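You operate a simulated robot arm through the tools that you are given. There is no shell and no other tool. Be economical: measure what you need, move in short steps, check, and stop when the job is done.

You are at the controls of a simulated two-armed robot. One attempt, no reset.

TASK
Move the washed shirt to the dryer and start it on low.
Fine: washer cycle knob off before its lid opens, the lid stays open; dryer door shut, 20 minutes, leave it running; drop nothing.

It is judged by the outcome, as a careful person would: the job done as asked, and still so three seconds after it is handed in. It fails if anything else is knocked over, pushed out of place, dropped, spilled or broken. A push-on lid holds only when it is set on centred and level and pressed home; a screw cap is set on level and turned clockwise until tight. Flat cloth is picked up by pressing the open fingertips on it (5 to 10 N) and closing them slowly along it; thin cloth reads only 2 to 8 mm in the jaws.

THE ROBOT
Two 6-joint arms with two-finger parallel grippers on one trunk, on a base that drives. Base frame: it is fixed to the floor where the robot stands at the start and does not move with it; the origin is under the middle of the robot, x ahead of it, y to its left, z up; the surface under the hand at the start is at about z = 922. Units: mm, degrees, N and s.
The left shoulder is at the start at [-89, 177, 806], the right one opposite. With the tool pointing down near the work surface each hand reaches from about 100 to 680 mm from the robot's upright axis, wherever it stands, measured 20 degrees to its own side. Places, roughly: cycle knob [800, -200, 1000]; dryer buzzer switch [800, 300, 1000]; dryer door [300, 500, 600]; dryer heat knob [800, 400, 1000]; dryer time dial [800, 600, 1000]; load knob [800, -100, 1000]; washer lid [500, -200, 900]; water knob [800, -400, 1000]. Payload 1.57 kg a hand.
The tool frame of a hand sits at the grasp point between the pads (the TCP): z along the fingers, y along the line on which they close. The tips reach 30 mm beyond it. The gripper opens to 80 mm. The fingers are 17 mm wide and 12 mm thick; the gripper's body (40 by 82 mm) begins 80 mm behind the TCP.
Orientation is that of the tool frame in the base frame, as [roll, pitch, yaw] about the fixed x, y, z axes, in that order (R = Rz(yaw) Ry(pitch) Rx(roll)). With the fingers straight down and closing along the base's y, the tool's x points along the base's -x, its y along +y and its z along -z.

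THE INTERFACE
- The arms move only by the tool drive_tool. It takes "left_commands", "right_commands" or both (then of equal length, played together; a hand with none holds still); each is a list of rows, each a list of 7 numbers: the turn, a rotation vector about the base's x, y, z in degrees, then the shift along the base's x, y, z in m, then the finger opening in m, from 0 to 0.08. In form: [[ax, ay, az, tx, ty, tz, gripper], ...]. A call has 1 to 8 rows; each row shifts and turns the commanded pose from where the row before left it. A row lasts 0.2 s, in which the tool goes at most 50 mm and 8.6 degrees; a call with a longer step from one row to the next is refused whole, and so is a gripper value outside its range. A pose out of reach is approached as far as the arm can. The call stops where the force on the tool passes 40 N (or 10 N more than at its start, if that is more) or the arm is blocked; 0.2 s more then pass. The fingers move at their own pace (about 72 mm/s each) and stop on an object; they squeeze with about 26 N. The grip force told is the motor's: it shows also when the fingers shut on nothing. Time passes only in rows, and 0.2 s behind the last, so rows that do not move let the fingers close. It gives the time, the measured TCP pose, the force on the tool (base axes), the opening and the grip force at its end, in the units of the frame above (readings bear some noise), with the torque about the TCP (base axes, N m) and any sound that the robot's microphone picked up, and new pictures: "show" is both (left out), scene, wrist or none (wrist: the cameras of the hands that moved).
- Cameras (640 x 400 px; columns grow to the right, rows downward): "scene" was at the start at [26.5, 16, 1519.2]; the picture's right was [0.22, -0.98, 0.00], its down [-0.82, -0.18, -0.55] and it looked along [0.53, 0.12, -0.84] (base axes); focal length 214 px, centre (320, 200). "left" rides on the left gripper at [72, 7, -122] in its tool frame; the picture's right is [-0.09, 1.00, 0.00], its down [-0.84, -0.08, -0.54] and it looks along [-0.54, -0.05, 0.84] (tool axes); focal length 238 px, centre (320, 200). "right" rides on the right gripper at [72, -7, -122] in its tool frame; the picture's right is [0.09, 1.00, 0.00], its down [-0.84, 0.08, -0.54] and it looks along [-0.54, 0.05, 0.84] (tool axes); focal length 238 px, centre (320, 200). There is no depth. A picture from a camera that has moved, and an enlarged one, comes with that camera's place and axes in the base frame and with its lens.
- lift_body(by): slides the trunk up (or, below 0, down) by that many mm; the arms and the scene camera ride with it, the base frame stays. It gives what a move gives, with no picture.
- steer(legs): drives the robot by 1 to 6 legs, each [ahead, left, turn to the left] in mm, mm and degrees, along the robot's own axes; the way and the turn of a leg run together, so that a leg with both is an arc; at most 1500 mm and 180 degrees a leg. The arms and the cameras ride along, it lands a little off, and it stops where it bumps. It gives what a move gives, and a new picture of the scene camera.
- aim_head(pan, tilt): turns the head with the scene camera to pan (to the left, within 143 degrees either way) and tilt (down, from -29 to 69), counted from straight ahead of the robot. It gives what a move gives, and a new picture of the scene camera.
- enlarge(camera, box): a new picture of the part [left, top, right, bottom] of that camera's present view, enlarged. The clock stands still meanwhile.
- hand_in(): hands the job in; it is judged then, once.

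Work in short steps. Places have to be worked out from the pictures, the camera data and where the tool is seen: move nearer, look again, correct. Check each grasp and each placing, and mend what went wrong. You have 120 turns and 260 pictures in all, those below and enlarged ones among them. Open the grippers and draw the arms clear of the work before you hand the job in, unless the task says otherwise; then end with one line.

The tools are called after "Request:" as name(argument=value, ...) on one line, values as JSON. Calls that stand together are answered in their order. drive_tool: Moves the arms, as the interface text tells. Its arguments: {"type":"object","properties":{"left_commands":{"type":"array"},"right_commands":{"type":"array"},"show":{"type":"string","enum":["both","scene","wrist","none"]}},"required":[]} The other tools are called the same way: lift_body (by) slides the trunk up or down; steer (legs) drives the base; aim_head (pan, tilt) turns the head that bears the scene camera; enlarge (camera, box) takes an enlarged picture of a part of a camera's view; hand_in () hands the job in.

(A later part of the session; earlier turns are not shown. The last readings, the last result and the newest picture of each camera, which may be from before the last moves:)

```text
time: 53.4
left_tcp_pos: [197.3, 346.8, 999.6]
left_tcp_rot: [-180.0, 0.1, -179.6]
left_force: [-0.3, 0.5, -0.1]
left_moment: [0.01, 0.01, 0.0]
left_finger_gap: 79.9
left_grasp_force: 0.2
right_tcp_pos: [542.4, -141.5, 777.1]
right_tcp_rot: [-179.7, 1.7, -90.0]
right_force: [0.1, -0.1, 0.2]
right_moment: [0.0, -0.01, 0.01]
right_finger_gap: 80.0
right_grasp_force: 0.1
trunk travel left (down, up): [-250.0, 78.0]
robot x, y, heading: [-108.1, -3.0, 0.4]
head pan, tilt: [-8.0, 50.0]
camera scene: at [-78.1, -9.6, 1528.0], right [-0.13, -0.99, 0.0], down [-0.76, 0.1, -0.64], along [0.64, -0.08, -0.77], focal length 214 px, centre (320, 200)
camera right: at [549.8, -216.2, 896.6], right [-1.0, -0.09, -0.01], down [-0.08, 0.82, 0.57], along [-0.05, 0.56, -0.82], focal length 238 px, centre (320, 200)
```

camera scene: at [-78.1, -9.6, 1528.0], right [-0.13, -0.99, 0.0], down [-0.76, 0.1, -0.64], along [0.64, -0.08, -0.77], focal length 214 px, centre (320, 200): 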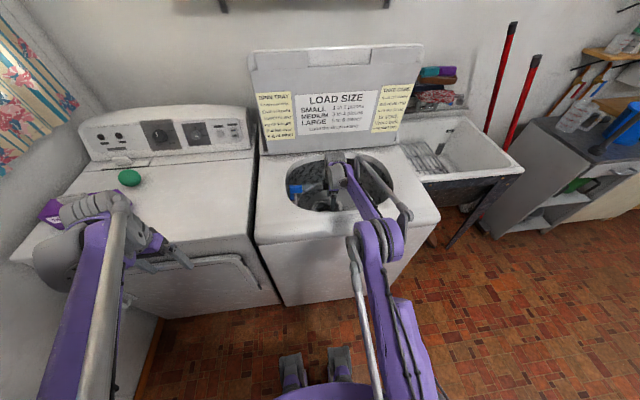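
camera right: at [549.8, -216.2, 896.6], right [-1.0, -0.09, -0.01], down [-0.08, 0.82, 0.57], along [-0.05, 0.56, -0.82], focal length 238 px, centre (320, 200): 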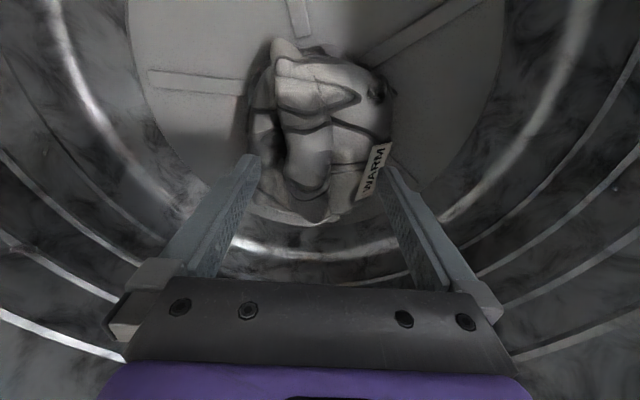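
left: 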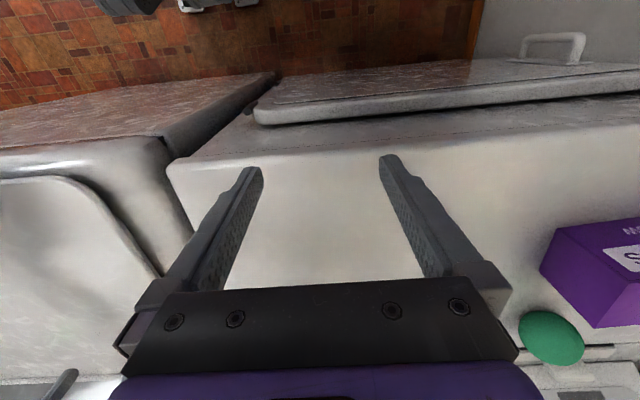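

The bundle is centred between the fingers. I descend until the tips touch it.

Request:
drive_tool(right_commands=[[0, 0, 0, 0, 0, -0.015, 0.08], [0, 0, 0, 0, 0, -0.015, 0.08], [0, 0, 0, 0, 0, -0.01, 0.08], [0, 0, 0, 0, 0, -0.01, 0.08]], show="wrist")

```text
time: 54.5
left_tcp_pos: [196.0, 347.1, 1000.6]
left_tcp_rot: [-180.0, 0.0, -179.6]
left_force: [0.2, 0.7, 0.6]
left_moment: [0.0, 0.01, -0.01]
left_finger_gap: 80.0
left_grasp_force: 0.0
right_tcp_pos: [545.3, -144.6, 735.5]
right_tcp_rot: [-179.7, 1.8, -90.0]
right_force: [-1.6, 2.0, 23.2]
right_moment: [-0.03, 1.0, -0.26]
right_finger_gap: 78.6
right_grasp_force: 0.0
trunk travel left (down, up): [-250.0, 78.0]
robot x, y, heading: [-111.4, -0.8, 0.5]
head pan, tilt: [-8.0, 50.0]
stopped in row 4 (right hand): the force on the tool passed its limit at 47 N (the readings are from after the stop); the commanded pose is now the measured one
camera right: at [551.7, -218.2, 854.4], right [-1.0, -0.09, -0.01], down [-0.08, 0.82, 0.57], along [-0.05, 0.56, -0.82], focal length 238 px, centre (320, 200)
```

right: 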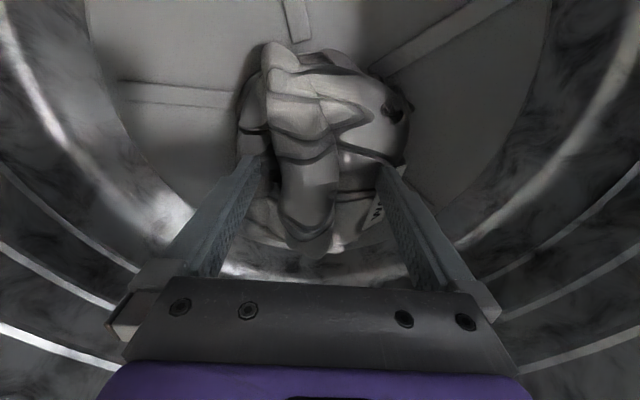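

One tip (the near side) rests on the bundle with 23 N. I ease off a little and close slowly to gather the fold.

Request:
drive_tool(right_commands=[[0, 0, 0, 0, 0, 0.003, 0.065], [0, 0, 0, 0, 0, 0, 0.05], [0, 0, 0, 0, 0, 0, 0.035], [0, 0, 0, 0, 0, 0, 0.02], [0, 0, 0, 0, 0, 0, 0.0], [0, 0, 0, 0, 0, 0, 0.0]], show="wrist")

```text
time: 55.9
left_tcp_pos: [194.0, 348.1, 1001.0]
left_tcp_rot: [-180.0, 0.1, -179.6]
left_force: [0.0, 0.0, 0.1]
left_moment: [0.02, -0.06, 0.0]
left_finger_gap: 80.2
left_grasp_force: 0.1
right_tcp_pos: [545.2, -143.4, 739.1]
right_tcp_rot: [-179.7, 1.6, -90.0]
right_force: [9.0, 0.8, 36.7]
right_moment: [-0.22, 0.1, -0.14]
right_finger_gap: 51.7
right_grasp_force: 26.4
trunk travel left (down, up): [-250.0, 78.0]
robot x, y, heading: [-113.1, 0.9, 0.5]
head pan, tilt: [-8.0, 50.0]
camera right: at [551.3, -218.0, 857.7], right [-1.0, -0.09, -0.01], down [-0.08, 0.82, 0.56], along [-0.04, 0.56, -0.83], focal length 238 px, centre (320, 200)
```

right: 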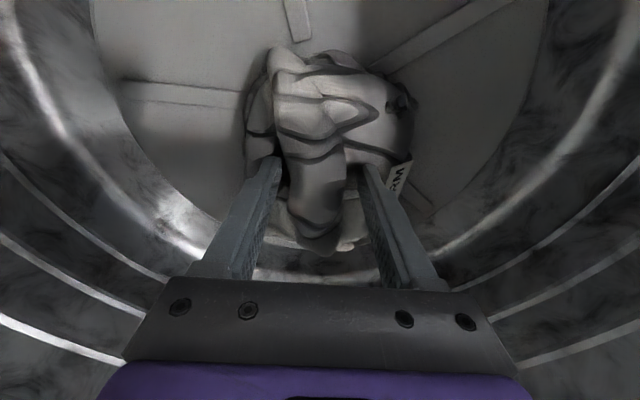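

The fingers closed on a 52 mm thick fold. I test-lift 30 mm.

Request:
drive_tool(right_commands=[[0, 0, 0, 0, 0, 0.006, 0.0], [0, 0, 0, 0, 0, 0.008, 0.0], [0, 0, 0, 0, 0, 0.008, 0.0], [0, 0, 0, 0, 0, 0.008, 0.0]], show="wrist")

```text
time: 56.9
left_tcp_pos: [195.9, 346.7, 998.5]
left_tcp_rot: [180.0, 0.0, -179.6]
left_force: [-0.9, -0.2, 0.9]
left_moment: [0.02, 0.01, 0.02]
left_finger_gap: 80.0
left_grasp_force: 0.1
right_tcp_pos: [544.9, -145.9, 765.5]
right_tcp_rot: [-179.8, 1.6, -89.9]
right_force: [0.1, -0.3, -2.8]
right_moment: [-0.06, -0.04, -0.03]
right_finger_gap: 42.9
right_grasp_force: 26.2
trunk travel left (down, up): [-250.0, 78.0]
robot x, y, heading: [-111.7, 1.8, 0.5]
head pan, tilt: [-8.0, 50.0]
camera right: at [552.5, -219.6, 884.1], right [-1.0, -0.09, -0.01], down [-0.08, 0.82, 0.57], along [-0.05, 0.56, -0.82], focal length 238 px, centre (320, 200)
```

right: 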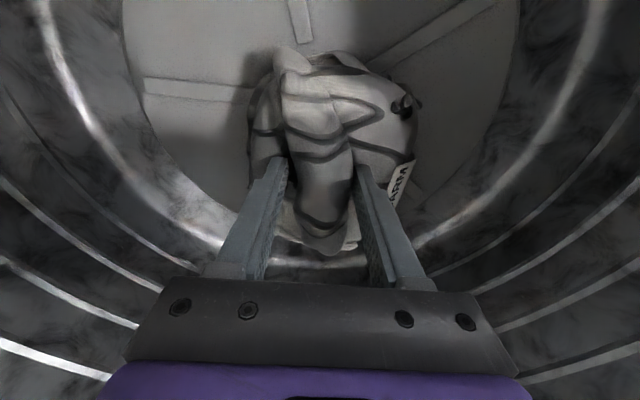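

It lifts (−2.8 N) but the hold is near the tips. I set it back, open a little, push deeper in the creases and regrip for a safer hold.

Request:
drive_tool(right_commands=[[0, 0, 0, 0, 0, -0.015, 0.0], [0, 0, 0, 0, 0, -0.015, 0.0], [0, 0, 0, 0, 0, 0, 0.062], [0, 0, 0, -0.001, 0, -0.006, 0.062], [0, 0, 0, 0, 0, -0.006, 0.062], [0, 0, 0, 0, 0, -0.005, 0.062]], show="wrist")

```text
time: 57.6
left_tcp_pos: [196.0, 345.9, 999.6]
left_tcp_rot: [180.0, 0.1, -179.6]
left_force: [0.5, -0.8, 0.2]
left_moment: [0.03, 0.01, -0.01]
left_finger_gap: 79.9
left_grasp_force: 0.0
right_tcp_pos: [547.6, -144.0, 737.7]
right_tcp_rot: [-179.5, 1.6, -90.0]
right_force: [-0.9, 1.9, 12.4]
right_moment: [-0.04, 0.38, -0.03]
right_finger_gap: 62.8
right_grasp_force: 0.7
trunk travel left (down, up): [-250.0, 78.0]
robot x, y, heading: [-113.0, 1.4, 0.5]
head pan, tilt: [-8.0, 50.0]
stopped in row 3 (right hand): the force on the tool passed its limit at 42 N (the readings are from after the stop); the commanded pose is now the measured one
camera right: at [553.4, -218.4, 857.8], right [-1.0, -0.09, -0.01], down [-0.08, 0.82, 0.57], along [-0.04, 0.56, -0.82], focal length 238 px, centre (320, 200)
```

right: 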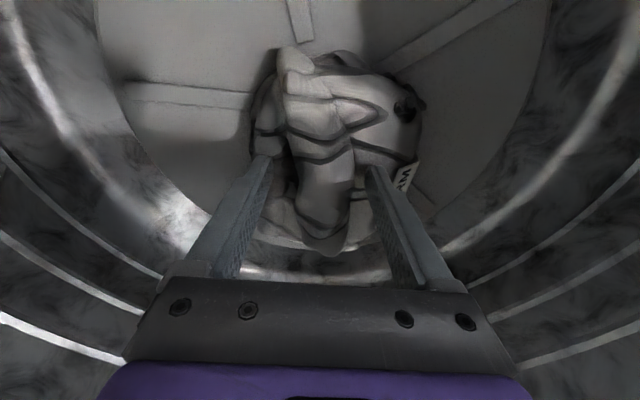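

The far crease sits closer in; I narrow the opening to 54 mm so both tips go into the creases, then press down a bit.

Request:
drive_tool(right_commands=[[0, 0, 0, 0, 0, 0.004, 0.053], [0, 0, 0, 0, 0, 0, 0.053], [0, 0, 0, 0, 0, -0.005, 0.053], [0, 0, 0, 0, 0, -0.005, 0.053], [0, 0, 0, 0, 0, -0.004, 0.053], [0, 0, 0, 0, 0, -0.004, 0.053]], show="none")

Request:
drive_tool(right_commands=[[0, 0, 0, 0, 0, 0, 0.03], [0, 0, 0, 0, 0, 0, 0.0], [0, 0, 0, 0, 0, 0, 0.0]], show="wrist")

```text
time: 58.6
left_tcp_pos: [195.5, 347.0, 1000.0]
left_tcp_rot: [-180.0, 0.0, -179.6]
left_force: [-0.5, -0.2, 0.0]
left_moment: [-0.02, 0.01, 0.03]
left_finger_gap: 79.9
left_grasp_force: 0.0
right_tcp_pos: [547.3, -145.4, 737.6]
right_tcp_rot: [-179.4, 1.6, -89.9]
right_force: [1.1, 1.3, 26.2]
right_moment: [-0.19, 0.69, -0.02]
right_finger_gap: 52.6
right_grasp_force: 0.1
trunk travel left (down, up): [-250.0, 78.0]
robot x, y, heading: [-114.2, -0.5, 0.4]
head pan, tilt: [-8.0, 50.0]
stopped in row 4 (right hand): the force on the tool passed its limit at 48 N (the readings are from after the stop); the commanded pose is now the measured one
```

```text
time: 59.4
left_tcp_pos: [194.8, 347.2, 1001.1]
left_tcp_rot: [179.9, 0.1, -179.5]
left_force: [0.0, 0.0, 0.5]
left_moment: [-0.02, 0.02, 0.02]
left_finger_gap: 79.8
left_grasp_force: 0.1
right_tcp_pos: [547.0, -144.5, 738.8]
right_tcp_rot: [-179.2, 1.6, -90.0]
right_force: [1.1, 0.5, 38.2]
right_moment: [-0.22, 1.11, -0.2]
right_finger_gap: 51.1
right_grasp_force: 25.7
trunk travel left (down, up): [-250.0, 78.0]
robot x, y, heading: [-111.8, 2.9, 0.4]
head pan, tilt: [-8.0, 50.0]
camera right: at [551.8, -219.3, 857.9], right [-1.0, -0.09, -0.02], down [-0.09, 0.82, 0.56], along [-0.04, 0.56, -0.83], focal length 238 px, centre (320, 200)
```

right: 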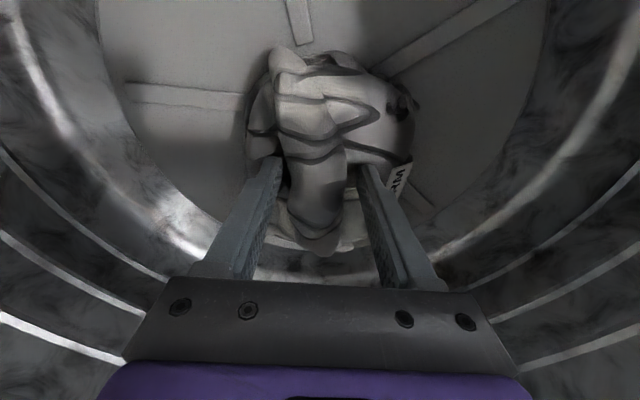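

Same bite as before. I lift slowly and watch whether the gap stays constant.

Request:
drive_tool(right_commands=[[0, 0, 0, 0, 0, 0.006, 0.0], [0, 0, 0, 0, 0, 0.008, 0.0], [0, 0, 0, 0, 0, 0.01, 0.0], [0, 0, 0, 0, 0, 0.01, 0.0], [0, 0, 0, 0, 0, 0.01, 0.0], [0, 0, 0, 0, 0, 0.0, 0.0], [0, 0, 0, 0, 0, 0.0, 0.0]], show="wrist")

```text
time: 61.0
left_tcp_pos: [196.4, 346.1, 999.4]
left_tcp_rot: [-180.0, -0.1, -179.6]
left_force: [0.1, -0.5, -0.5]
left_moment: [0.02, 0.01, -0.02]
left_finger_gap: 80.1
left_grasp_force: 0.0
right_tcp_pos: [547.8, -145.8, 779.8]
right_tcp_rot: [-179.4, 1.5, -89.8]
right_force: [-0.3, 0.8, -2.5]
right_moment: [-0.01, -0.03, -0.01]
right_finger_gap: 42.4
right_grasp_force: 26.3
trunk travel left (down, up): [-250.0, 78.0]
robot x, y, heading: [-112.2, 0.3, 0.3]
head pan, tilt: [-8.0, 50.0]
camera right: at [553.6, -219.1, 898.2], right [-1.0, -0.09, -0.01], down [-0.08, 0.82, 0.56], along [-0.04, 0.56, -0.83], focal length 238 px, centre (320, 200)
```

right: 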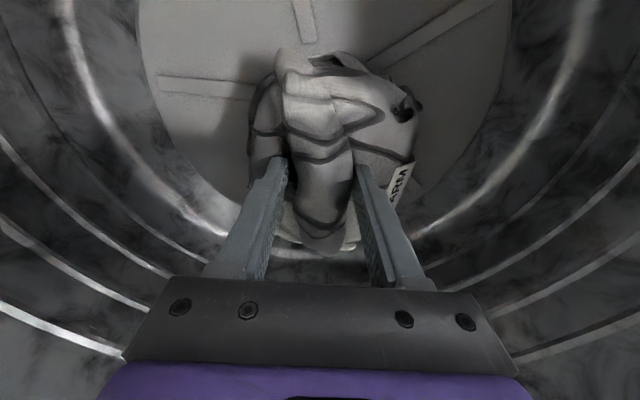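

Hold is stable (42 mm, 2.5 N). I lift it out of the drum.

Request:
drive_tool(right_commands=[[0, 0, 0, -0.003, 0, 0.03, 0.0], [0, 0, 0, -0.003, 0, 0.03, 0.0], [0, 0, 0, -0.003, 0, 0.03, 0.0], [0, 0, 0, -0.003, 0, 0.03, 0.0], [0, 0, 0, -0.003, 0, 0.035, 0.0], [0, 0, 0, -0.003, 0, 0.035, 0.0], [0, 0, 0, 0, 0, 0.035, 0.0], [0, 0, 0, 0, 0, 0.035, 0.0]])

```text
time: 62.8
left_tcp_pos: [196.6, 346.5, 1000.0]
left_tcp_rot: [180.0, -0.1, -179.6]
left_force: [-0.1, 0.0, 0.0]
left_moment: [-0.03, -0.01, 0.0]
left_finger_gap: 80.0
left_grasp_force: 0.1
right_tcp_pos: [526.1, -147.6, 1001.7]
right_tcp_rot: [-179.4, 1.6, -89.9]
right_force: [-0.1, 1.2, -2.7]
right_moment: [-0.04, -0.03, 0.04]
right_finger_gap: 42.5
right_grasp_force: 25.7
right hand out of reach, approached as far as the arm can: row 7, 8
trunk travel left (down, up): [-250.0, 78.0]
robot x, y, heading: [-113.6, 0.9, 0.4]
head pan, tilt: [-8.0, 50.0]
camera scene: at [-78.2, -9.4, 1528.0], right [-0.13, -0.99, 0.0], down [-0.76, 0.1, -0.64], along [0.64, -0.08, -0.77], focal length 214 px, centre (320, 200)
camera right: at [531.3, -222.2, 1121.0], right [-1.0, -0.09, -0.01], down [-0.08, 0.82, 0.56], along [-0.04, 0.56, -0.83], focal length 238 px, centre (320, 200)
```

scene: 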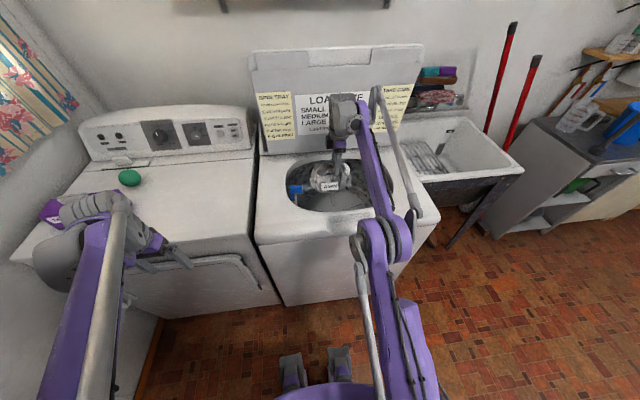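
right: 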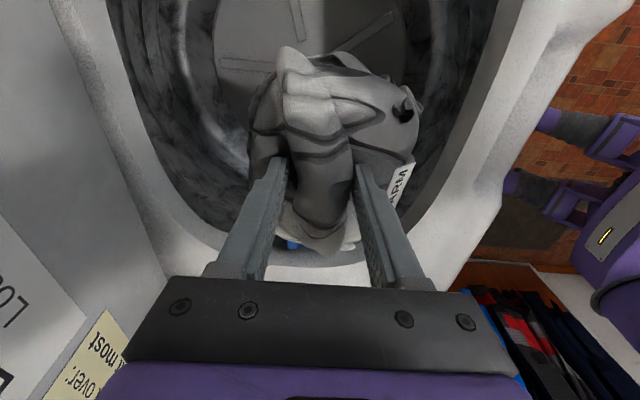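

Held well. I raise the trunk 75 mm to clear the rim, then back the robot off.

Request:
lift_body(by=75)

Request:
drive_tool(right_commands=[[0, 0, 0, -0.02, 0, 0.02, 0.0], [0, 0, 0, -0.04, 0, 0.015, 0.0], [0, 0, 0, -0.04, 0, 0.01, 0.0]])

```text
time: 63.9
left_tcp_pos: [196.2, 347.3, 1073.9]
left_tcp_rot: [180.0, 0.0, -179.5]
left_force: [0.5, 0.3, 0.0]
left_moment: [-0.03, -0.02, 0.02]
left_finger_gap: 80.1
left_grasp_force: 0.1
right_tcp_pos: [523.5, -144.3, 1076.8]
right_tcp_rot: [-179.4, 1.6, -89.9]
right_force: [0.2, -0.8, -1.7]
right_moment: [-0.04, -0.08, 0.01]
right_finger_gap: 42.5
right_grasp_force: 25.8
trunk travel left (down, up): [-325.0, 3.0]
robot x, y, heading: [-113.6, 1.5, 0.5]
head pan, tilt: [-8.0, 50.0]
```

```text
time: 64.7
left_tcp_pos: [195.9, 346.6, 1074.9]
left_tcp_rot: [-179.9, -0.1, -179.5]
left_force: [-1.4, -0.3, 0.9]
left_moment: [0.0, -0.03, 0.02]
left_finger_gap: 80.1
left_grasp_force: 0.1
right_tcp_pos: [421.4, -147.8, 1121.6]
right_tcp_rot: [-179.3, 1.6, -89.9]
right_force: [0.5, 0.2, -2.4]
right_moment: [-0.06, -0.05, 0.0]
right_finger_gap: 42.0
right_grasp_force: 25.9
trunk travel left (down, up): [-325.0, 3.0]
robot x, y, heading: [-110.6, -0.1, 0.2]
head pan, tilt: [-8.0, 50.0]
camera scene: at [-82.7, -9.4, 1607.9], right [-0.13, -0.99, 0.0], down [-0.76, 0.1, -0.64], along [0.64, -0.08, -0.77], focal length 214 px, centre (320, 200)
camera right: at [427.4, -221.5, 1240.3], right [-1.0, -0.09, -0.01], down [-0.08, 0.82, 0.56], along [-0.04, 0.56, -0.83], focal length 238 px, centre (320, 200)
```

scene: 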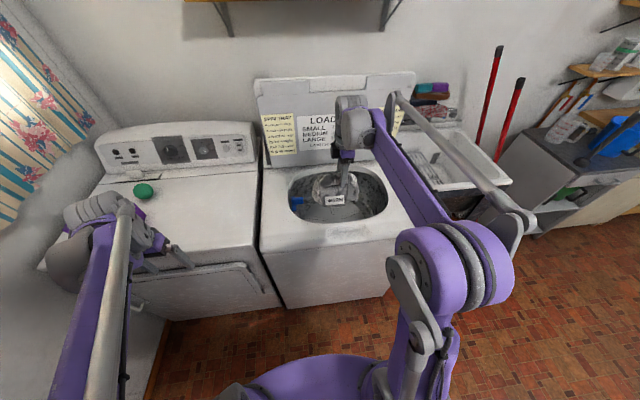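
right: 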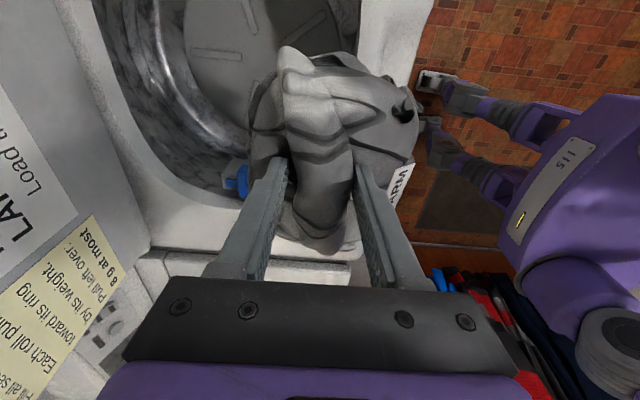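

Shirt is clear of the rim. I back away diagonally towards the dryer side and look for the door handle.

Request:
steer(legs=[[-280, 0, 0], [0, 150, 0]])

Request:
aim_head(pan=25, tilt=45)

```text
time: 68.2
left_tcp_pos: [-83.1, 494.7, 1075.6]
left_tcp_rot: [-180.0, 0.0, -179.6]
left_force: [-0.5, -0.1, -0.5]
left_moment: [-0.01, 0.01, -0.05]
left_finger_gap: 79.9
left_grasp_force: 0.1
right_tcp_pos: [144.3, -0.4, 1121.1]
right_tcp_rot: [-179.5, 1.6, -90.0]
right_force: [-0.6, 0.0, -1.8]
right_moment: [-0.07, -0.01, 0.03]
right_finger_gap: 42.0
right_grasp_force: 26.1
trunk travel left (down, up): [-325.0, 3.0]
robot x, y, heading: [-389.9, 146.0, 0.5]
head pan, tilt: [-8.0, 50.0]
camera scene: at [-360.4, 137.9, 1607.9], right [-0.13, -0.99, 0.0], down [-0.76, 0.1, -0.64], along [0.64, -0.08, -0.77], focal length 214 px, centre (320, 200)
```

scene: 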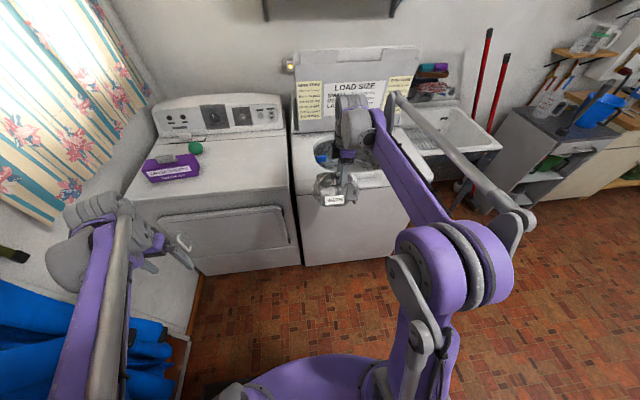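

```text
time: 69.2
left_tcp_pos: [-82.1, 494.3, 1073.8]
left_tcp_rot: [179.9, 0.0, -179.5]
left_force: [0.1, -0.6, -0.2]
left_moment: [0.0, 0.03, 0.02]
left_finger_gap: 79.9
left_grasp_force: 0.1
right_tcp_pos: [144.2, -0.1, 1121.3]
right_tcp_rot: [-179.4, 1.6, -90.0]
right_force: [-0.4, 0.0, -2.4]
right_moment: [0.0, 0.01, 0.01]
right_finger_gap: 41.8
right_grasp_force: 26.0
trunk travel left (down, up): [-325.0, 3.0]
robot x, y, heading: [-392.0, 147.1, 0.6]
head pan, tilt: [25.0, 45.0]
camera scene: at [-363.3, 182.9, 1614.8], right [0.43, -0.9, 0.0], down [-0.64, -0.3, -0.71], along [0.64, 0.3, -0.71], focal length 214 px, centre (320, 200)
```

scene: 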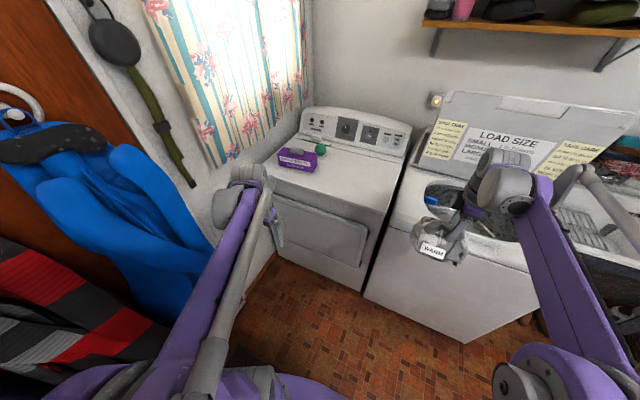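

The handle is a vertical bar on the door's left side, near (280, 775, 600). I pull the shirt hand in and pitch the left hand to point forward.

Request:
drive_tool(left_commands=[[0, -8, 0, 0, 0, 0, 0.08], [0, -8, 0, 0, 0, 0, 0.08], [0, -8, 0, 0, 0, 0, 0.08], [0, -8, 0, 0, 0, 0, 0.08], [0, -8, 0, 0, 0, 0, 0.08], [0, -8, 0, 0, 0, 0, 0.08], [0, -8, 0, 0, 0, 0, 0.08], [0, -8, 0, 0, 0, 0, 0.08]], right_commands=[[0, 0, 0, -0.03, 0, 0, 0], [0, 0, 0, -0.04, 0, 0, 0], [0, 0, 0, -0.03, 0, 0, 0], [0, 0, 0, -0.02, 0, 0, 0], [0, 0, 0, 0, 0, 0, 0], [0, 0, 0, 0, 0, 0, 0], [0, 0, 0, 0, 0, 0, 0], [0, 0, 0, 0, 0, 0, 0]])

Request:
lift_body(by=-200)

```text
time: 71.2
left_tcp_pos: [-72.4, 455.7, 1070.0]
left_tcp_rot: [-178.3, 64.1, 176.1]
left_force: [-0.1, -0.2, 0.0]
left_moment: [0.0, -0.01, 0.01]
left_finger_gap: 80.0
left_grasp_force: 0.0
right_tcp_pos: [24.7, 0.5, 1121.0]
right_tcp_rot: [-179.4, 1.7, -89.8]
right_force: [0.1, 0.0, -2.6]
right_moment: [-0.02, 0.01, 0.03]
right_finger_gap: 42.1
right_grasp_force: 25.6
trunk travel left (down, up): [-325.0, 3.0]
robot x, y, heading: [-390.0, 146.4, 0.2]
head pan, tilt: [25.0, 45.0]
stopped in row 8 (left hand): the arm was blocked; the commanded pose is now the measured one
camera scene: at [-363.2, 183.2, 1614.8], right [0.43, -0.9, 0.0], down [-0.64, -0.3, -0.71], along [0.64, 0.3, -0.71], focal length 214 px, centre (320, 200)
camera right: at [31.5, -74.0, 1240.3], right [-1.0, -0.09, -0.01], down [-0.08, 0.82, 0.56], along [-0.04, 0.56, -0.83], focal length 238 px, centre (320, 200)
camera left: at [-213.2, 474.7, 1059.3], right [0.13, 0.99, 0.07], down [-0.13, -0.05, 0.99], along [0.98, -0.14, 0.12], focal length 238 px, centre (320, 200)
```

scene: 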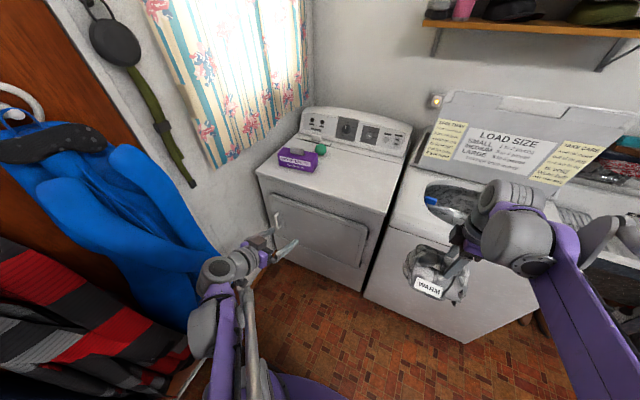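
right: 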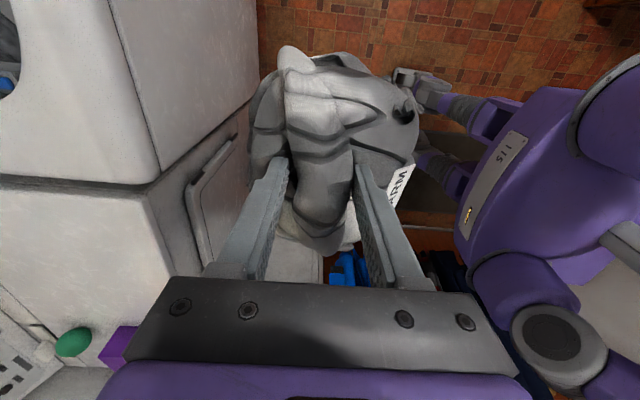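
left: 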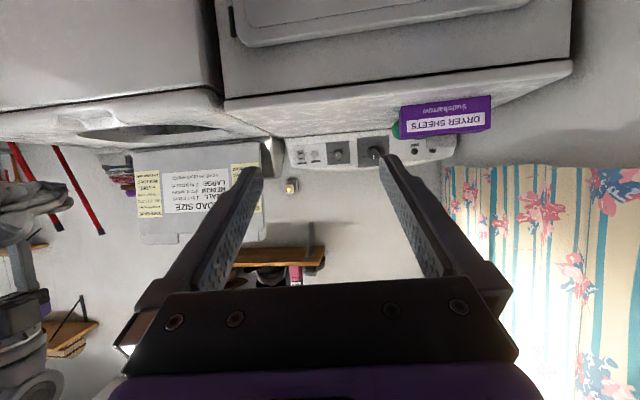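

```text
time: 73.4
left_tcp_pos: [-73.0, 455.2, 869.9]
left_tcp_rot: [-178.4, 64.2, 176.2]
left_force: [-0.5, 0.7, 0.4]
left_moment: [0.0, -0.02, 0.02]
left_finger_gap: 79.8
left_grasp_force: 0.1
right_tcp_pos: [27.0, -0.6, 920.9]
right_tcp_rot: [-179.5, 1.4, -89.9]
right_force: [0.6, -0.3, -1.8]
right_moment: [-0.03, 0.01, 0.0]
right_finger_gap: 42.1
right_grasp_force: 26.3
trunk travel left (down, up): [-125.0, 203.0]
robot x, y, heading: [-393.0, 148.3, 0.4]
head pan, tilt: [25.0, 45.0]
```

The handle is now visible in the scene view; I enlarge it to locate it.

Request:
aim_head(pan=25, tilt=40)

Request:
enlarge(camera="scene", box=[220, 150, 380, 250])

```text
time: 74.0
left_tcp_pos: [-73.4, 456.0, 869.5]
left_tcp_rot: [-178.5, 64.2, 176.1]
left_force: [0.9, 0.0, -0.7]
left_moment: [0.03, 0.02, 0.01]
left_finger_gap: 80.1
left_grasp_force: 0.0
right_tcp_pos: [26.3, 0.9, 921.9]
right_tcp_rot: [-179.4, 1.6, -89.9]
right_force: [0.0, 0.4, -2.5]
right_moment: [-0.03, -0.05, 0.01]
right_finger_gap: 42.1
right_grasp_force: 26.1
trunk travel left (down, up): [-125.0, 203.0]
robot x, y, heading: [-389.7, 149.4, 0.5]
head pan, tilt: [25.0, 40.0]
camera scene: at [-343.8, 184.7, 1418.1], right [0.43, -0.9, 0.0], down [-0.58, -0.28, -0.77], along [0.69, 0.33, -0.64], focal length 214 px, centre (320, 200)
```

scene: 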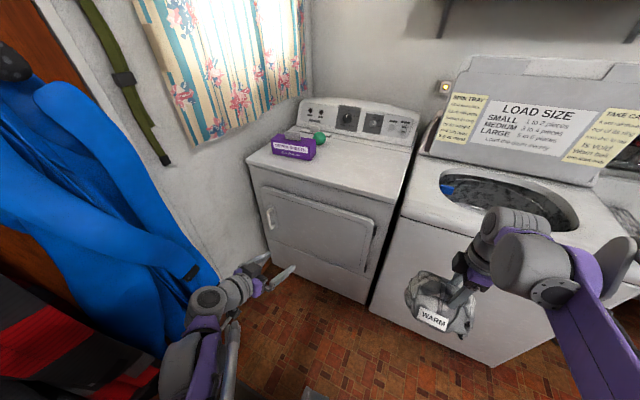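

```text
4.00 times, centred on (300, 200) of scene
camera zoom: at [-343.8, 184.7, 1418.1], right [0.43, -0.9, 0.0], down [-0.58, -0.28, -0.77], along [0.69, 0.33, -0.64], focal length 858 px, centre (400, 200)
```

zoom: 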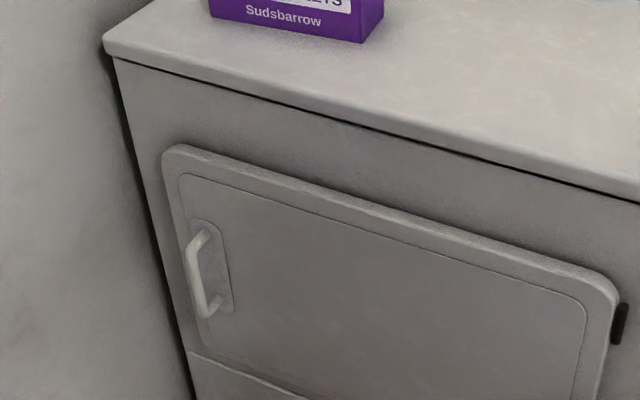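

The handle is at about (275, 783, 603). I drive a little closer (150 ahead, 70 left), keeping clear of the coats.

Request:
steer(legs=[[150, 70, 0]])

Request:
drive_tool(left_commands=[[0, 0, 0, 0.02, 0.03, -0.03, 0.08], [0, -4, 0, 0.02, 0.03, -0.03, 0.08], [0, -4, 0, 0.02, 0.03, -0.03, 0.08], [0, -4, 0, 0.02, 0.03, -0.03, 0.08], [0, -4, 0, 0.0, 0.03, -0.035, 0.08], [0, -4, 0, 0.0, 0.03, -0.035, 0.08]])

```text
time: 75.5
left_tcp_pos: [77.7, 526.6, 869.8]
left_tcp_rot: [-178.2, 64.1, 176.1]
left_force: [-0.2, 0.3, -0.5]
left_moment: [-0.01, 0.01, 0.0]
left_finger_gap: 79.9
left_grasp_force: 0.1
right_tcp_pos: [173.8, 69.9, 922.2]
right_tcp_rot: [-179.4, 1.5, -90.3]
right_force: [0.3, 0.7, -2.3]
right_moment: [-0.06, 0.02, -0.02]
right_finger_gap: 41.7
right_grasp_force: 26.0
trunk travel left (down, up): [-125.0, 203.0]
robot x, y, heading: [-242.1, 219.8, 0.3]
head pan, tilt: [25.0, 40.0]
camera scene: at [-194.8, 257.6, 1418.1], right [0.42, -0.91, 0.0], down [-0.58, -0.27, -0.77], along [0.69, 0.33, -0.64], focal length 214 px, centre (320, 200)
```

scene: 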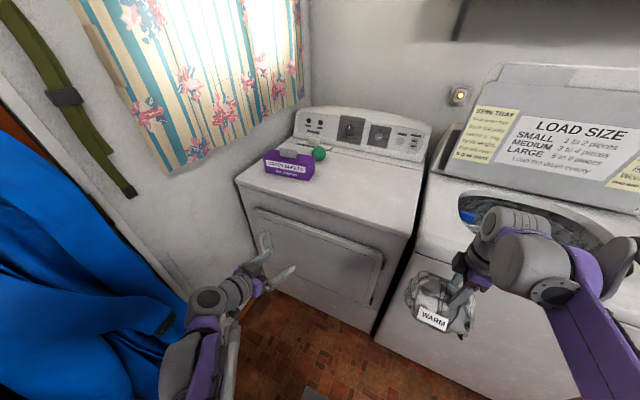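

```text
time: 76.9
left_tcp_pos: [157.3, 706.9, 679.0]
left_tcp_rot: [168.6, 84.0, 163.2]
left_force: [0.0, -0.4, 0.4]
left_moment: [0.01, -0.01, 0.01]
left_finger_gap: 79.9
left_grasp_force: 0.1
right_tcp_pos: [173.2, 70.9, 920.8]
right_tcp_rot: [-179.4, 1.5, -90.4]
right_force: [0.7, -0.1, -2.0]
right_moment: [-0.07, 0.0, -0.01]
right_finger_gap: 41.6
right_grasp_force: 25.5
trunk travel left (down, up): [-125.0, 203.0]
robot x, y, heading: [-243.5, 221.1, 0.1]
head pan, tilt: [25.0, 40.0]
camera scene: at [-195.3, 258.3, 1418.0], right [0.42, -0.91, 0.0], down [-0.58, -0.27, -0.77], along [0.69, 0.32, -0.64], focal length 214 px, centre (320, 200)
camera left: at [29.4, 727.3, 621.2], right [0.1, 0.99, 0.11], down [-0.46, -0.05, 0.89], along [0.88, -0.14, 0.45], focal length 238 px, centre (320, 200)
```

scene: 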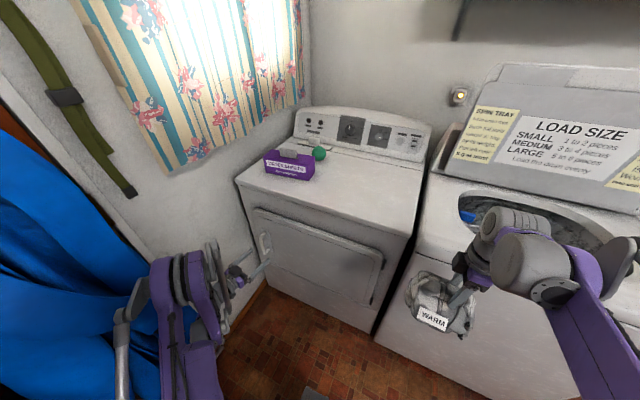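
left: 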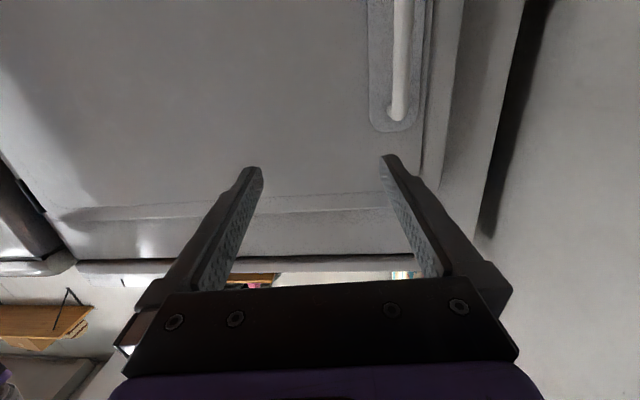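

Handle bar seen: y≈772, x≈265, z 525–660. Before moving further I check the elbow's clearance to the blue coat.

Request:
enlarge(camera="scene", box=[60, 220, 300, 400])

Request:
aim_head(pan=70, tilt=50)

```text
2.22 times, centred on (180, 310) of scene
camera zoom: at [-195.3, 258.3, 1418.0], right [0.42, -0.91, 0.0], down [-0.58, -0.27, -0.77], along [0.69, 0.32, -0.64], focal length 477 px, centre (631, -44)
```

zoom: 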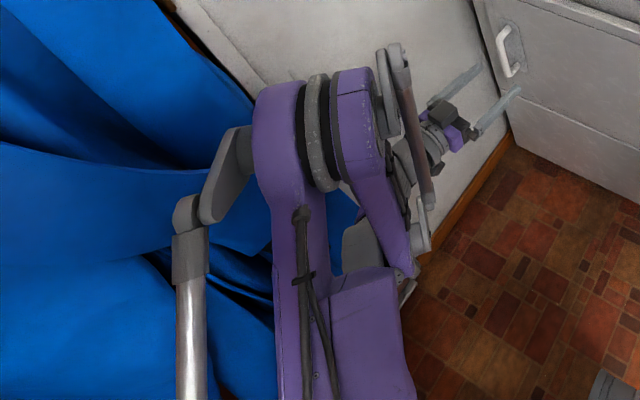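

```text
time: 78.0
left_tcp_pos: [157.1, 705.7, 679.4]
left_tcp_rot: [168.5, 83.9, 163.2]
left_force: [-0.6, -0.1, 0.1]
left_moment: [0.03, 0.02, 0.0]
left_finger_gap: 79.7
left_grasp_force: 0.2
right_tcp_pos: [173.0, 71.5, 922.2]
right_tcp_rot: [-179.3, 1.7, -90.2]
right_force: [-0.2, 0.9, -2.7]
right_moment: [-0.04, -0.06, 0.01]
right_finger_gap: 41.7
right_grasp_force: 25.6
trunk travel left (down, up): [-125.0, 203.0]
robot x, y, heading: [-245.6, 221.1, 0.0]
head pan, tilt: [70.0, 50.0]
camera scene: at [-246.4, 293.5, 1403.9], right [0.94, -0.34, 0.0], down [-0.26, -0.72, -0.64], along [0.22, 0.6, -0.77], focal length 214 px, centre (320, 200)
```

scene: 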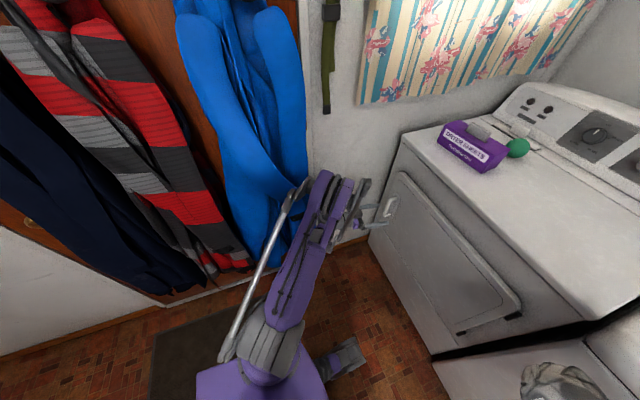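

The elbow passes near the coat's right edge. I move the shirt hand inward, lower the trunk 75 mm to handle height and roll forward 50 mm so the elbow leaves the coat.

Request:
drive_tool(right_commands=[[0, 0, 0, -0.04, 0, 0.01, 0], [0, 0, 0, -0.04, 0, 0.01, 0]], left_commands=[[0, 0, 0, -0.01, 0.01, 0, 0.08], [0, 0, 0, -0.01, 0.01, 0, 0.08]], show="none")

Request:
lift_body(by=-75)

Request:
steer(legs=[[50, 0, 0]])

Request:
drive_tool(left_commands=[[0, 0, 0, -0.01, 0.025, 0, 0.08], [0, 0, 0, 0, 0.02, 0, 0.08]], show="both")

```text
time: 78.6
left_tcp_pos: [135.6, 727.0, 680.6]
left_tcp_rot: [168.2, 84.0, 162.9]
left_force: [-0.3, -0.5, 0.4]
left_moment: [-0.02, 0.01, 0.02]
left_finger_gap: 80.2
left_grasp_force: 0.0
right_tcp_pos: [90.6, 70.6, 943.0]
right_tcp_rot: [-179.4, 1.6, -90.3]
right_force: [0.7, -0.2, -2.3]
right_moment: [-0.06, -0.05, -0.01]
right_finger_gap: 41.8
right_grasp_force: 26.1
trunk travel left (down, up): [-125.0, 203.0]
robot x, y, heading: [-243.9, 221.3, 0.1]
head pan, tilt: [70.0, 50.0]
```

```text
time: 79.7
left_tcp_pos: [135.1, 727.5, 605.0]
left_tcp_rot: [168.2, 83.8, 162.7]
left_force: [0.6, -0.4, 0.0]
left_moment: [0.03, 0.0, -0.02]
left_finger_gap: 80.0
left_grasp_force: 0.1
right_tcp_pos: [93.4, 71.8, 865.3]
right_tcp_rot: [-179.4, 1.7, -90.3]
right_force: [0.0, 0.2, -2.0]
right_moment: [-0.05, -0.03, 0.01]
right_finger_gap: 41.7
right_grasp_force: 25.6
trunk travel left (down, up): [-50.0, 278.0]
robot x, y, heading: [-241.9, 223.8, 0.1]
head pan, tilt: [70.0, 50.0]
```

```text
time: 80.6
left_tcp_pos: [186.3, 727.2, 604.6]
left_tcp_rot: [168.4, 83.9, 163.1]
left_force: [0.3, 0.5, -0.5]
left_moment: [-0.02, 0.02, -0.01]
left_finger_gap: 80.1
left_grasp_force: 0.0
right_tcp_pos: [142.7, 70.4, 867.0]
right_tcp_rot: [-179.4, 1.6, -90.4]
right_force: [-0.4, -0.1, -2.4]
right_moment: [-0.06, 0.02, 0.01]
right_finger_gap: 41.6
right_grasp_force: 26.2
trunk travel left (down, up): [-50.0, 278.0]
robot x, y, heading: [-189.9, 218.8, 0.4]
head pan, tilt: [70.0, 50.0]
camera scene: at [-170.4, 293.7, 1320.9], right [0.94, -0.34, 0.0], down [-0.26, -0.72, -0.64], along [0.22, 0.6, -0.77], focal length 214 px, centre (320, 200)
```

scene: 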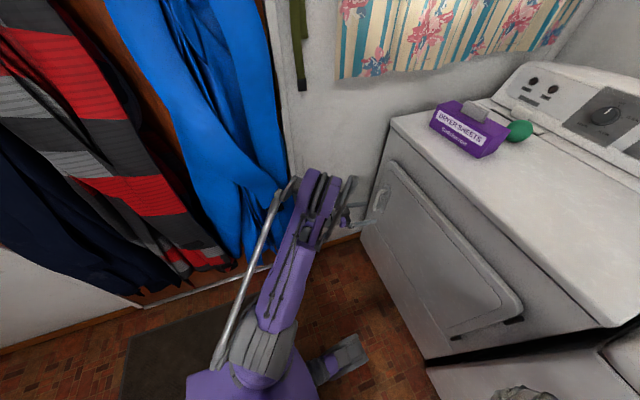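

```text
time: 81.2
left_tcp_pos: [174.5, 773.0, 605.0]
left_tcp_rot: [168.3, 83.9, 163.0]
left_force: [0.0, -0.2, -0.1]
left_moment: [0.0, 0.0, 0.01]
left_finger_gap: 80.1
left_grasp_force: 0.0
right_tcp_pos: [143.8, 71.0, 866.9]
right_tcp_rot: [-179.4, 1.6, -90.3]
right_force: [0.1, 0.7, -1.9]
right_moment: [-0.04, -0.02, 0.01]
right_finger_gap: 41.8
right_grasp_force: 25.6
trunk travel left (down, up): [-50.0, 278.0]
robot x, y, heading: [-197.1, 221.7, 0.1]
head pan, tilt: [70.0, 50.0]
camera scene: at [-171.3, 293.8, 1320.9], right [0.94, -0.34, 0.0], down [-0.26, -0.72, -0.64], along [0.22, 0.6, -0.77], focal length 214 px, centre (320, 200)
camera left: at [47.2, 792.8, 547.7], right [0.1, 0.99, 0.11], down [-0.46, -0.05, 0.89], along [0.88, -0.14, 0.45], focal length 238 px, centre (320, 200)
```

scene: 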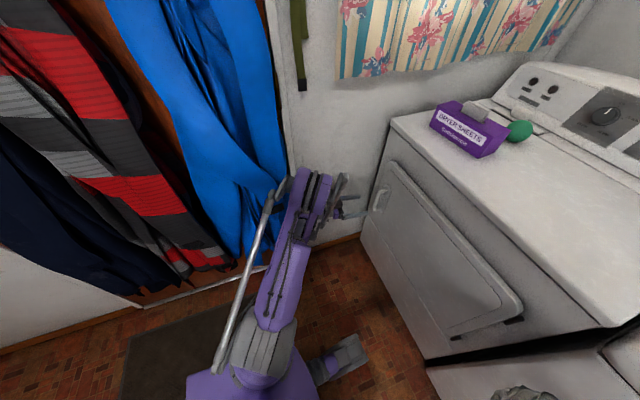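
left: 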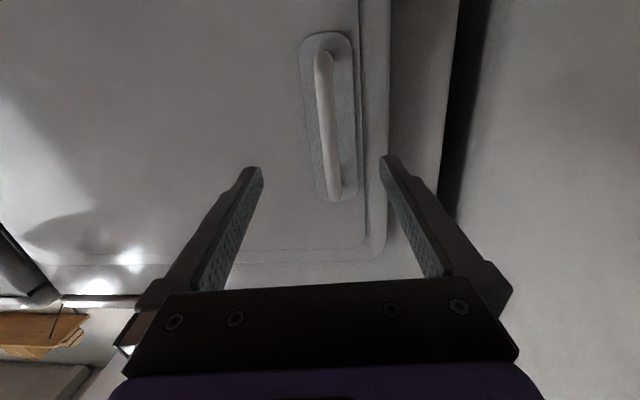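

The bar lies dead ahead. I straighten yaw and advance 50 mm.

Request:
drive_tool(left_commands=[[0, 0, 5, 0.02, 0.002, -0.006, 0.08], [0, 0, 0, 0.02, 0, -0.006, 0.08], [0, 0, 0, 0.012, 0, 0, 0.08]], show="wrist")

```text
time: 82.0
left_tcp_pos: [228.4, 774.8, 592.0]
left_tcp_rot: [168.3, 83.9, 167.8]
left_force: [-0.5, 0.6, 0.6]
left_moment: [-0.03, 0.03, 0.0]
left_finger_gap: 80.3
left_grasp_force: 0.1
right_tcp_pos: [143.0, 70.2, 866.6]
right_tcp_rot: [-179.3, 1.6, -90.3]
right_force: [0.3, -0.4, -2.2]
right_moment: [-0.01, -0.05, 0.0]
right_finger_gap: 41.2
right_grasp_force: 26.0
trunk travel left (down, up): [-50.0, 278.0]
robot x, y, heading: [-197.3, 219.4, 0.1]
head pan, tilt: [70.0, 50.0]
camera left: at [99.0, 784.3, 535.0], right [0.02, 0.99, 0.11], down [-0.45, -0.09, 0.89], along [0.89, -0.07, 0.45], focal length 238 px, centre (320, 200)
```

left: 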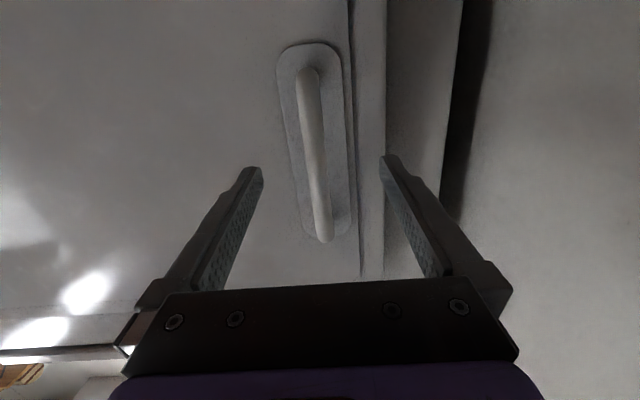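

Well centred. I advance 25 mm and close on the bar.

Request:
drive_tool(left_commands=[[0, 0, 0, 0.01, 0, 0, 0.08], [0, 0, 0, 0.01, 0, 0, 0.08], [0, 0, 0, 0.005, 0, 0, 0.08], [0, 0, 0, 0, 0, 0, 0.04], [0, 0, 0, 0, 0, 0, 0.01], [0, 0, 0, 0, 0, 0, 0.0], [0, 0, 0, 0, 0, 0, 0.0]], show="wrist")

```text
time: 83.6
left_tcp_pos: [252.9, 773.2, 592.4]
left_tcp_rot: [168.7, 83.8, 168.2]
left_force: [-4.4, -12.8, -5.4]
left_moment: [-0.52, 0.04, -0.16]
left_finger_gap: 15.0
left_grasp_force: 30.1
right_tcp_pos: [143.5, 70.3, 864.9]
right_tcp_rot: [-179.4, 1.6, -90.3]
right_force: [-0.3, 0.4, -1.9]
right_moment: [-0.04, -0.03, 0.03]
right_finger_gap: 41.5
right_grasp_force: 25.7
trunk travel left (down, up): [-50.0, 278.0]
robot x, y, heading: [-193.5, 221.3, 0.3]
head pan, tilt: [70.0, 50.0]
camera left: at [123.3, 782.2, 535.1], right [0.02, 0.99, 0.11], down [-0.45, -0.09, 0.89], along [0.89, -0.07, 0.45], focal length 238 px, centre (320, 200)
```

left: 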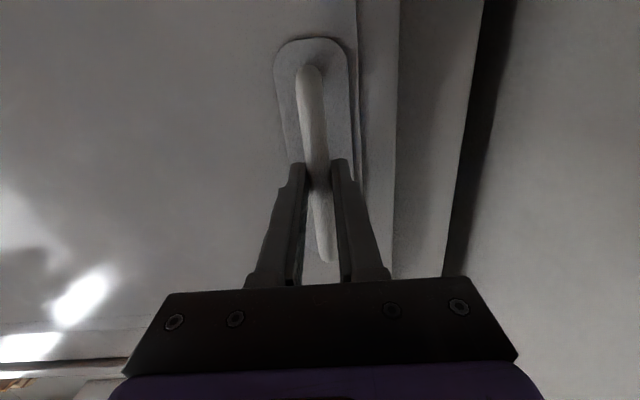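

Bar gripped (15 mm). I pull it back along the door's arc about the right-side hinge.

Request:
drive_tool(left_commands=[[0, 0, 0, -0.01, 0, 0, 0], [0, 0, 1.5, -0.015, -0.0005, 0, 0], [0, 0, 3, -0.03, -0.002, 0, 0], [0, 0, 3, -0.03, -0.003, 0, 0], [0, 0, 3, -0.03, -0.005, 0, 0]])

```text
time: 84.4
left_tcp_pos: [208.8, 767.8, 594.2]
left_tcp_rot: [169.1, 83.8, 171.4]
left_force: [-0.9, -3.5, -3.9]
left_moment: [-0.54, 0.44, -0.24]
left_finger_gap: 15.2
left_grasp_force: 30.8
right_tcp_pos: [143.1, 68.8, 865.6]
right_tcp_rot: [-179.4, 1.6, -90.5]
right_force: [-0.9, 0.8, -2.2]
right_moment: [-0.06, 0.01, 0.04]
right_finger_gap: 41.3
right_grasp_force: 25.8
trunk travel left (down, up): [-50.0, 278.0]
robot x, y, heading: [-197.7, 221.8, -0.0]
head pan, tilt: [70.0, 50.0]
stopped in row 3 (left hand): the force on the tool passed its limit at 45 N (the readings are from after the stop); the commanded pose is now the measured one
camera scene: at [-171.2, 293.7, 1321.0], right [0.94, -0.34, 0.0], down [-0.26, -0.72, -0.64], along [0.22, 0.6, -0.77], focal length 214 px, centre (320, 200)
camera left: at [79.6, 770.2, 535.6], right [-0.03, 0.99, 0.11], down [-0.45, -0.11, 0.89], along [0.89, -0.03, 0.45], focal length 238 px, centre (320, 200)
```

scene: 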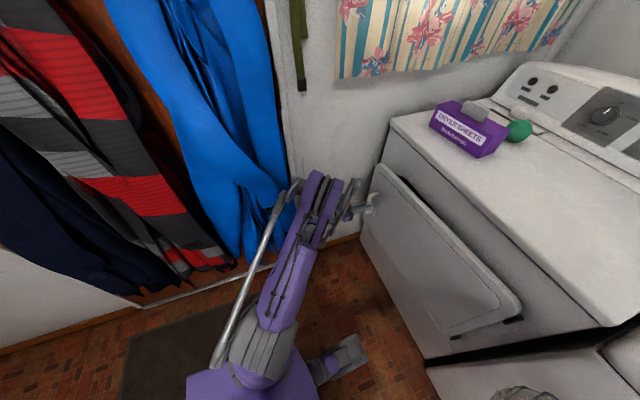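
left: 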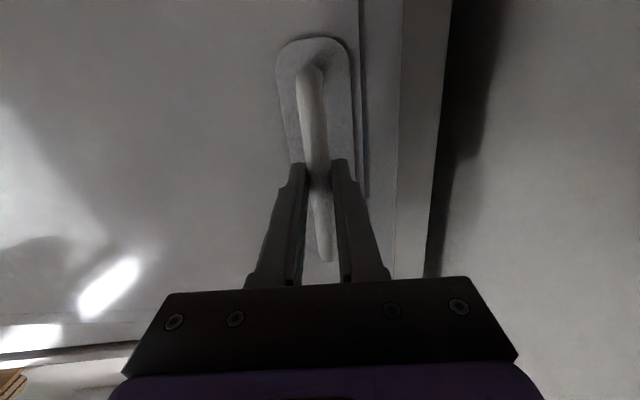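

The door has opened ~45 mm; the stop was from speed. I continue in slower 13 mm rows and watch the elbow.

Request:
drive_tool(left_commands=[[0, 0, 1, -0.01, -0.001, 0, 0], [0, 0, 1.4, -0.013, -0.001, 0, 0], [0, 0, 1.4, -0.013, -0.0015, 0, 0], [0, 0, 1.4, -0.013, -0.002, 0, 0], [0, 0, 1.4, -0.013, -0.002, 0, 0], [0, 0, 1.4, -0.013, -0.002, 0, 0]])

```text
time: 85.2
left_tcp_pos: [186.3, 762.0, 593.7]
left_tcp_rot: [168.8, 83.3, 173.1]
left_force: [0.7, -2.5, -7.7]
left_moment: [-0.57, 0.7, -0.08]
left_finger_gap: 14.8
left_grasp_force: 30.6
left hand out of reach, approached as far as the arm can: row 3
right_tcp_pos: [141.8, 69.2, 866.1]
right_tcp_rot: [-179.4, 1.5, -90.5]
right_force: [-0.3, -1.1, -2.1]
right_moment: [-0.04, 0.0, 0.02]
right_finger_gap: 41.1
right_grasp_force: 25.7
trunk travel left (down, up): [-50.0, 278.0]
robot x, y, heading: [-195.6, 221.1, -0.3]
head pan, tilt: [70.0, 50.0]
stopped in row 3 (left hand): the force on the tool passed its limit at 48 N (the readings are from after the stop); the commanded pose is now the measured one
camera scene: at [-170.9, 293.7, 1320.9], right [0.94, -0.34, 0.0], down [-0.26, -0.72, -0.64], along [0.22, 0.6, -0.77], focal length 214 px, centre (320, 200)
camera left: at [56.5, 760.9, 538.2], right [-0.06, 0.99, 0.11], down [-0.43, -0.13, 0.89], along [0.9, 0.01, 0.44], focal length 238 px, centre (320, 200)
```

scene: 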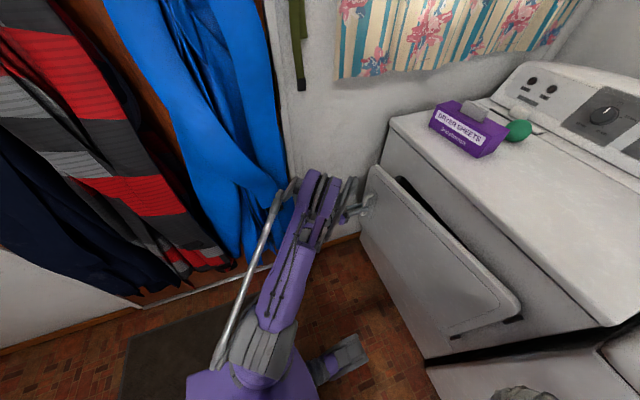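
left: 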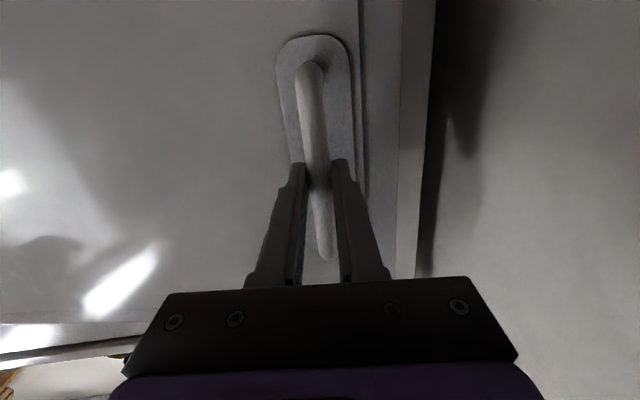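

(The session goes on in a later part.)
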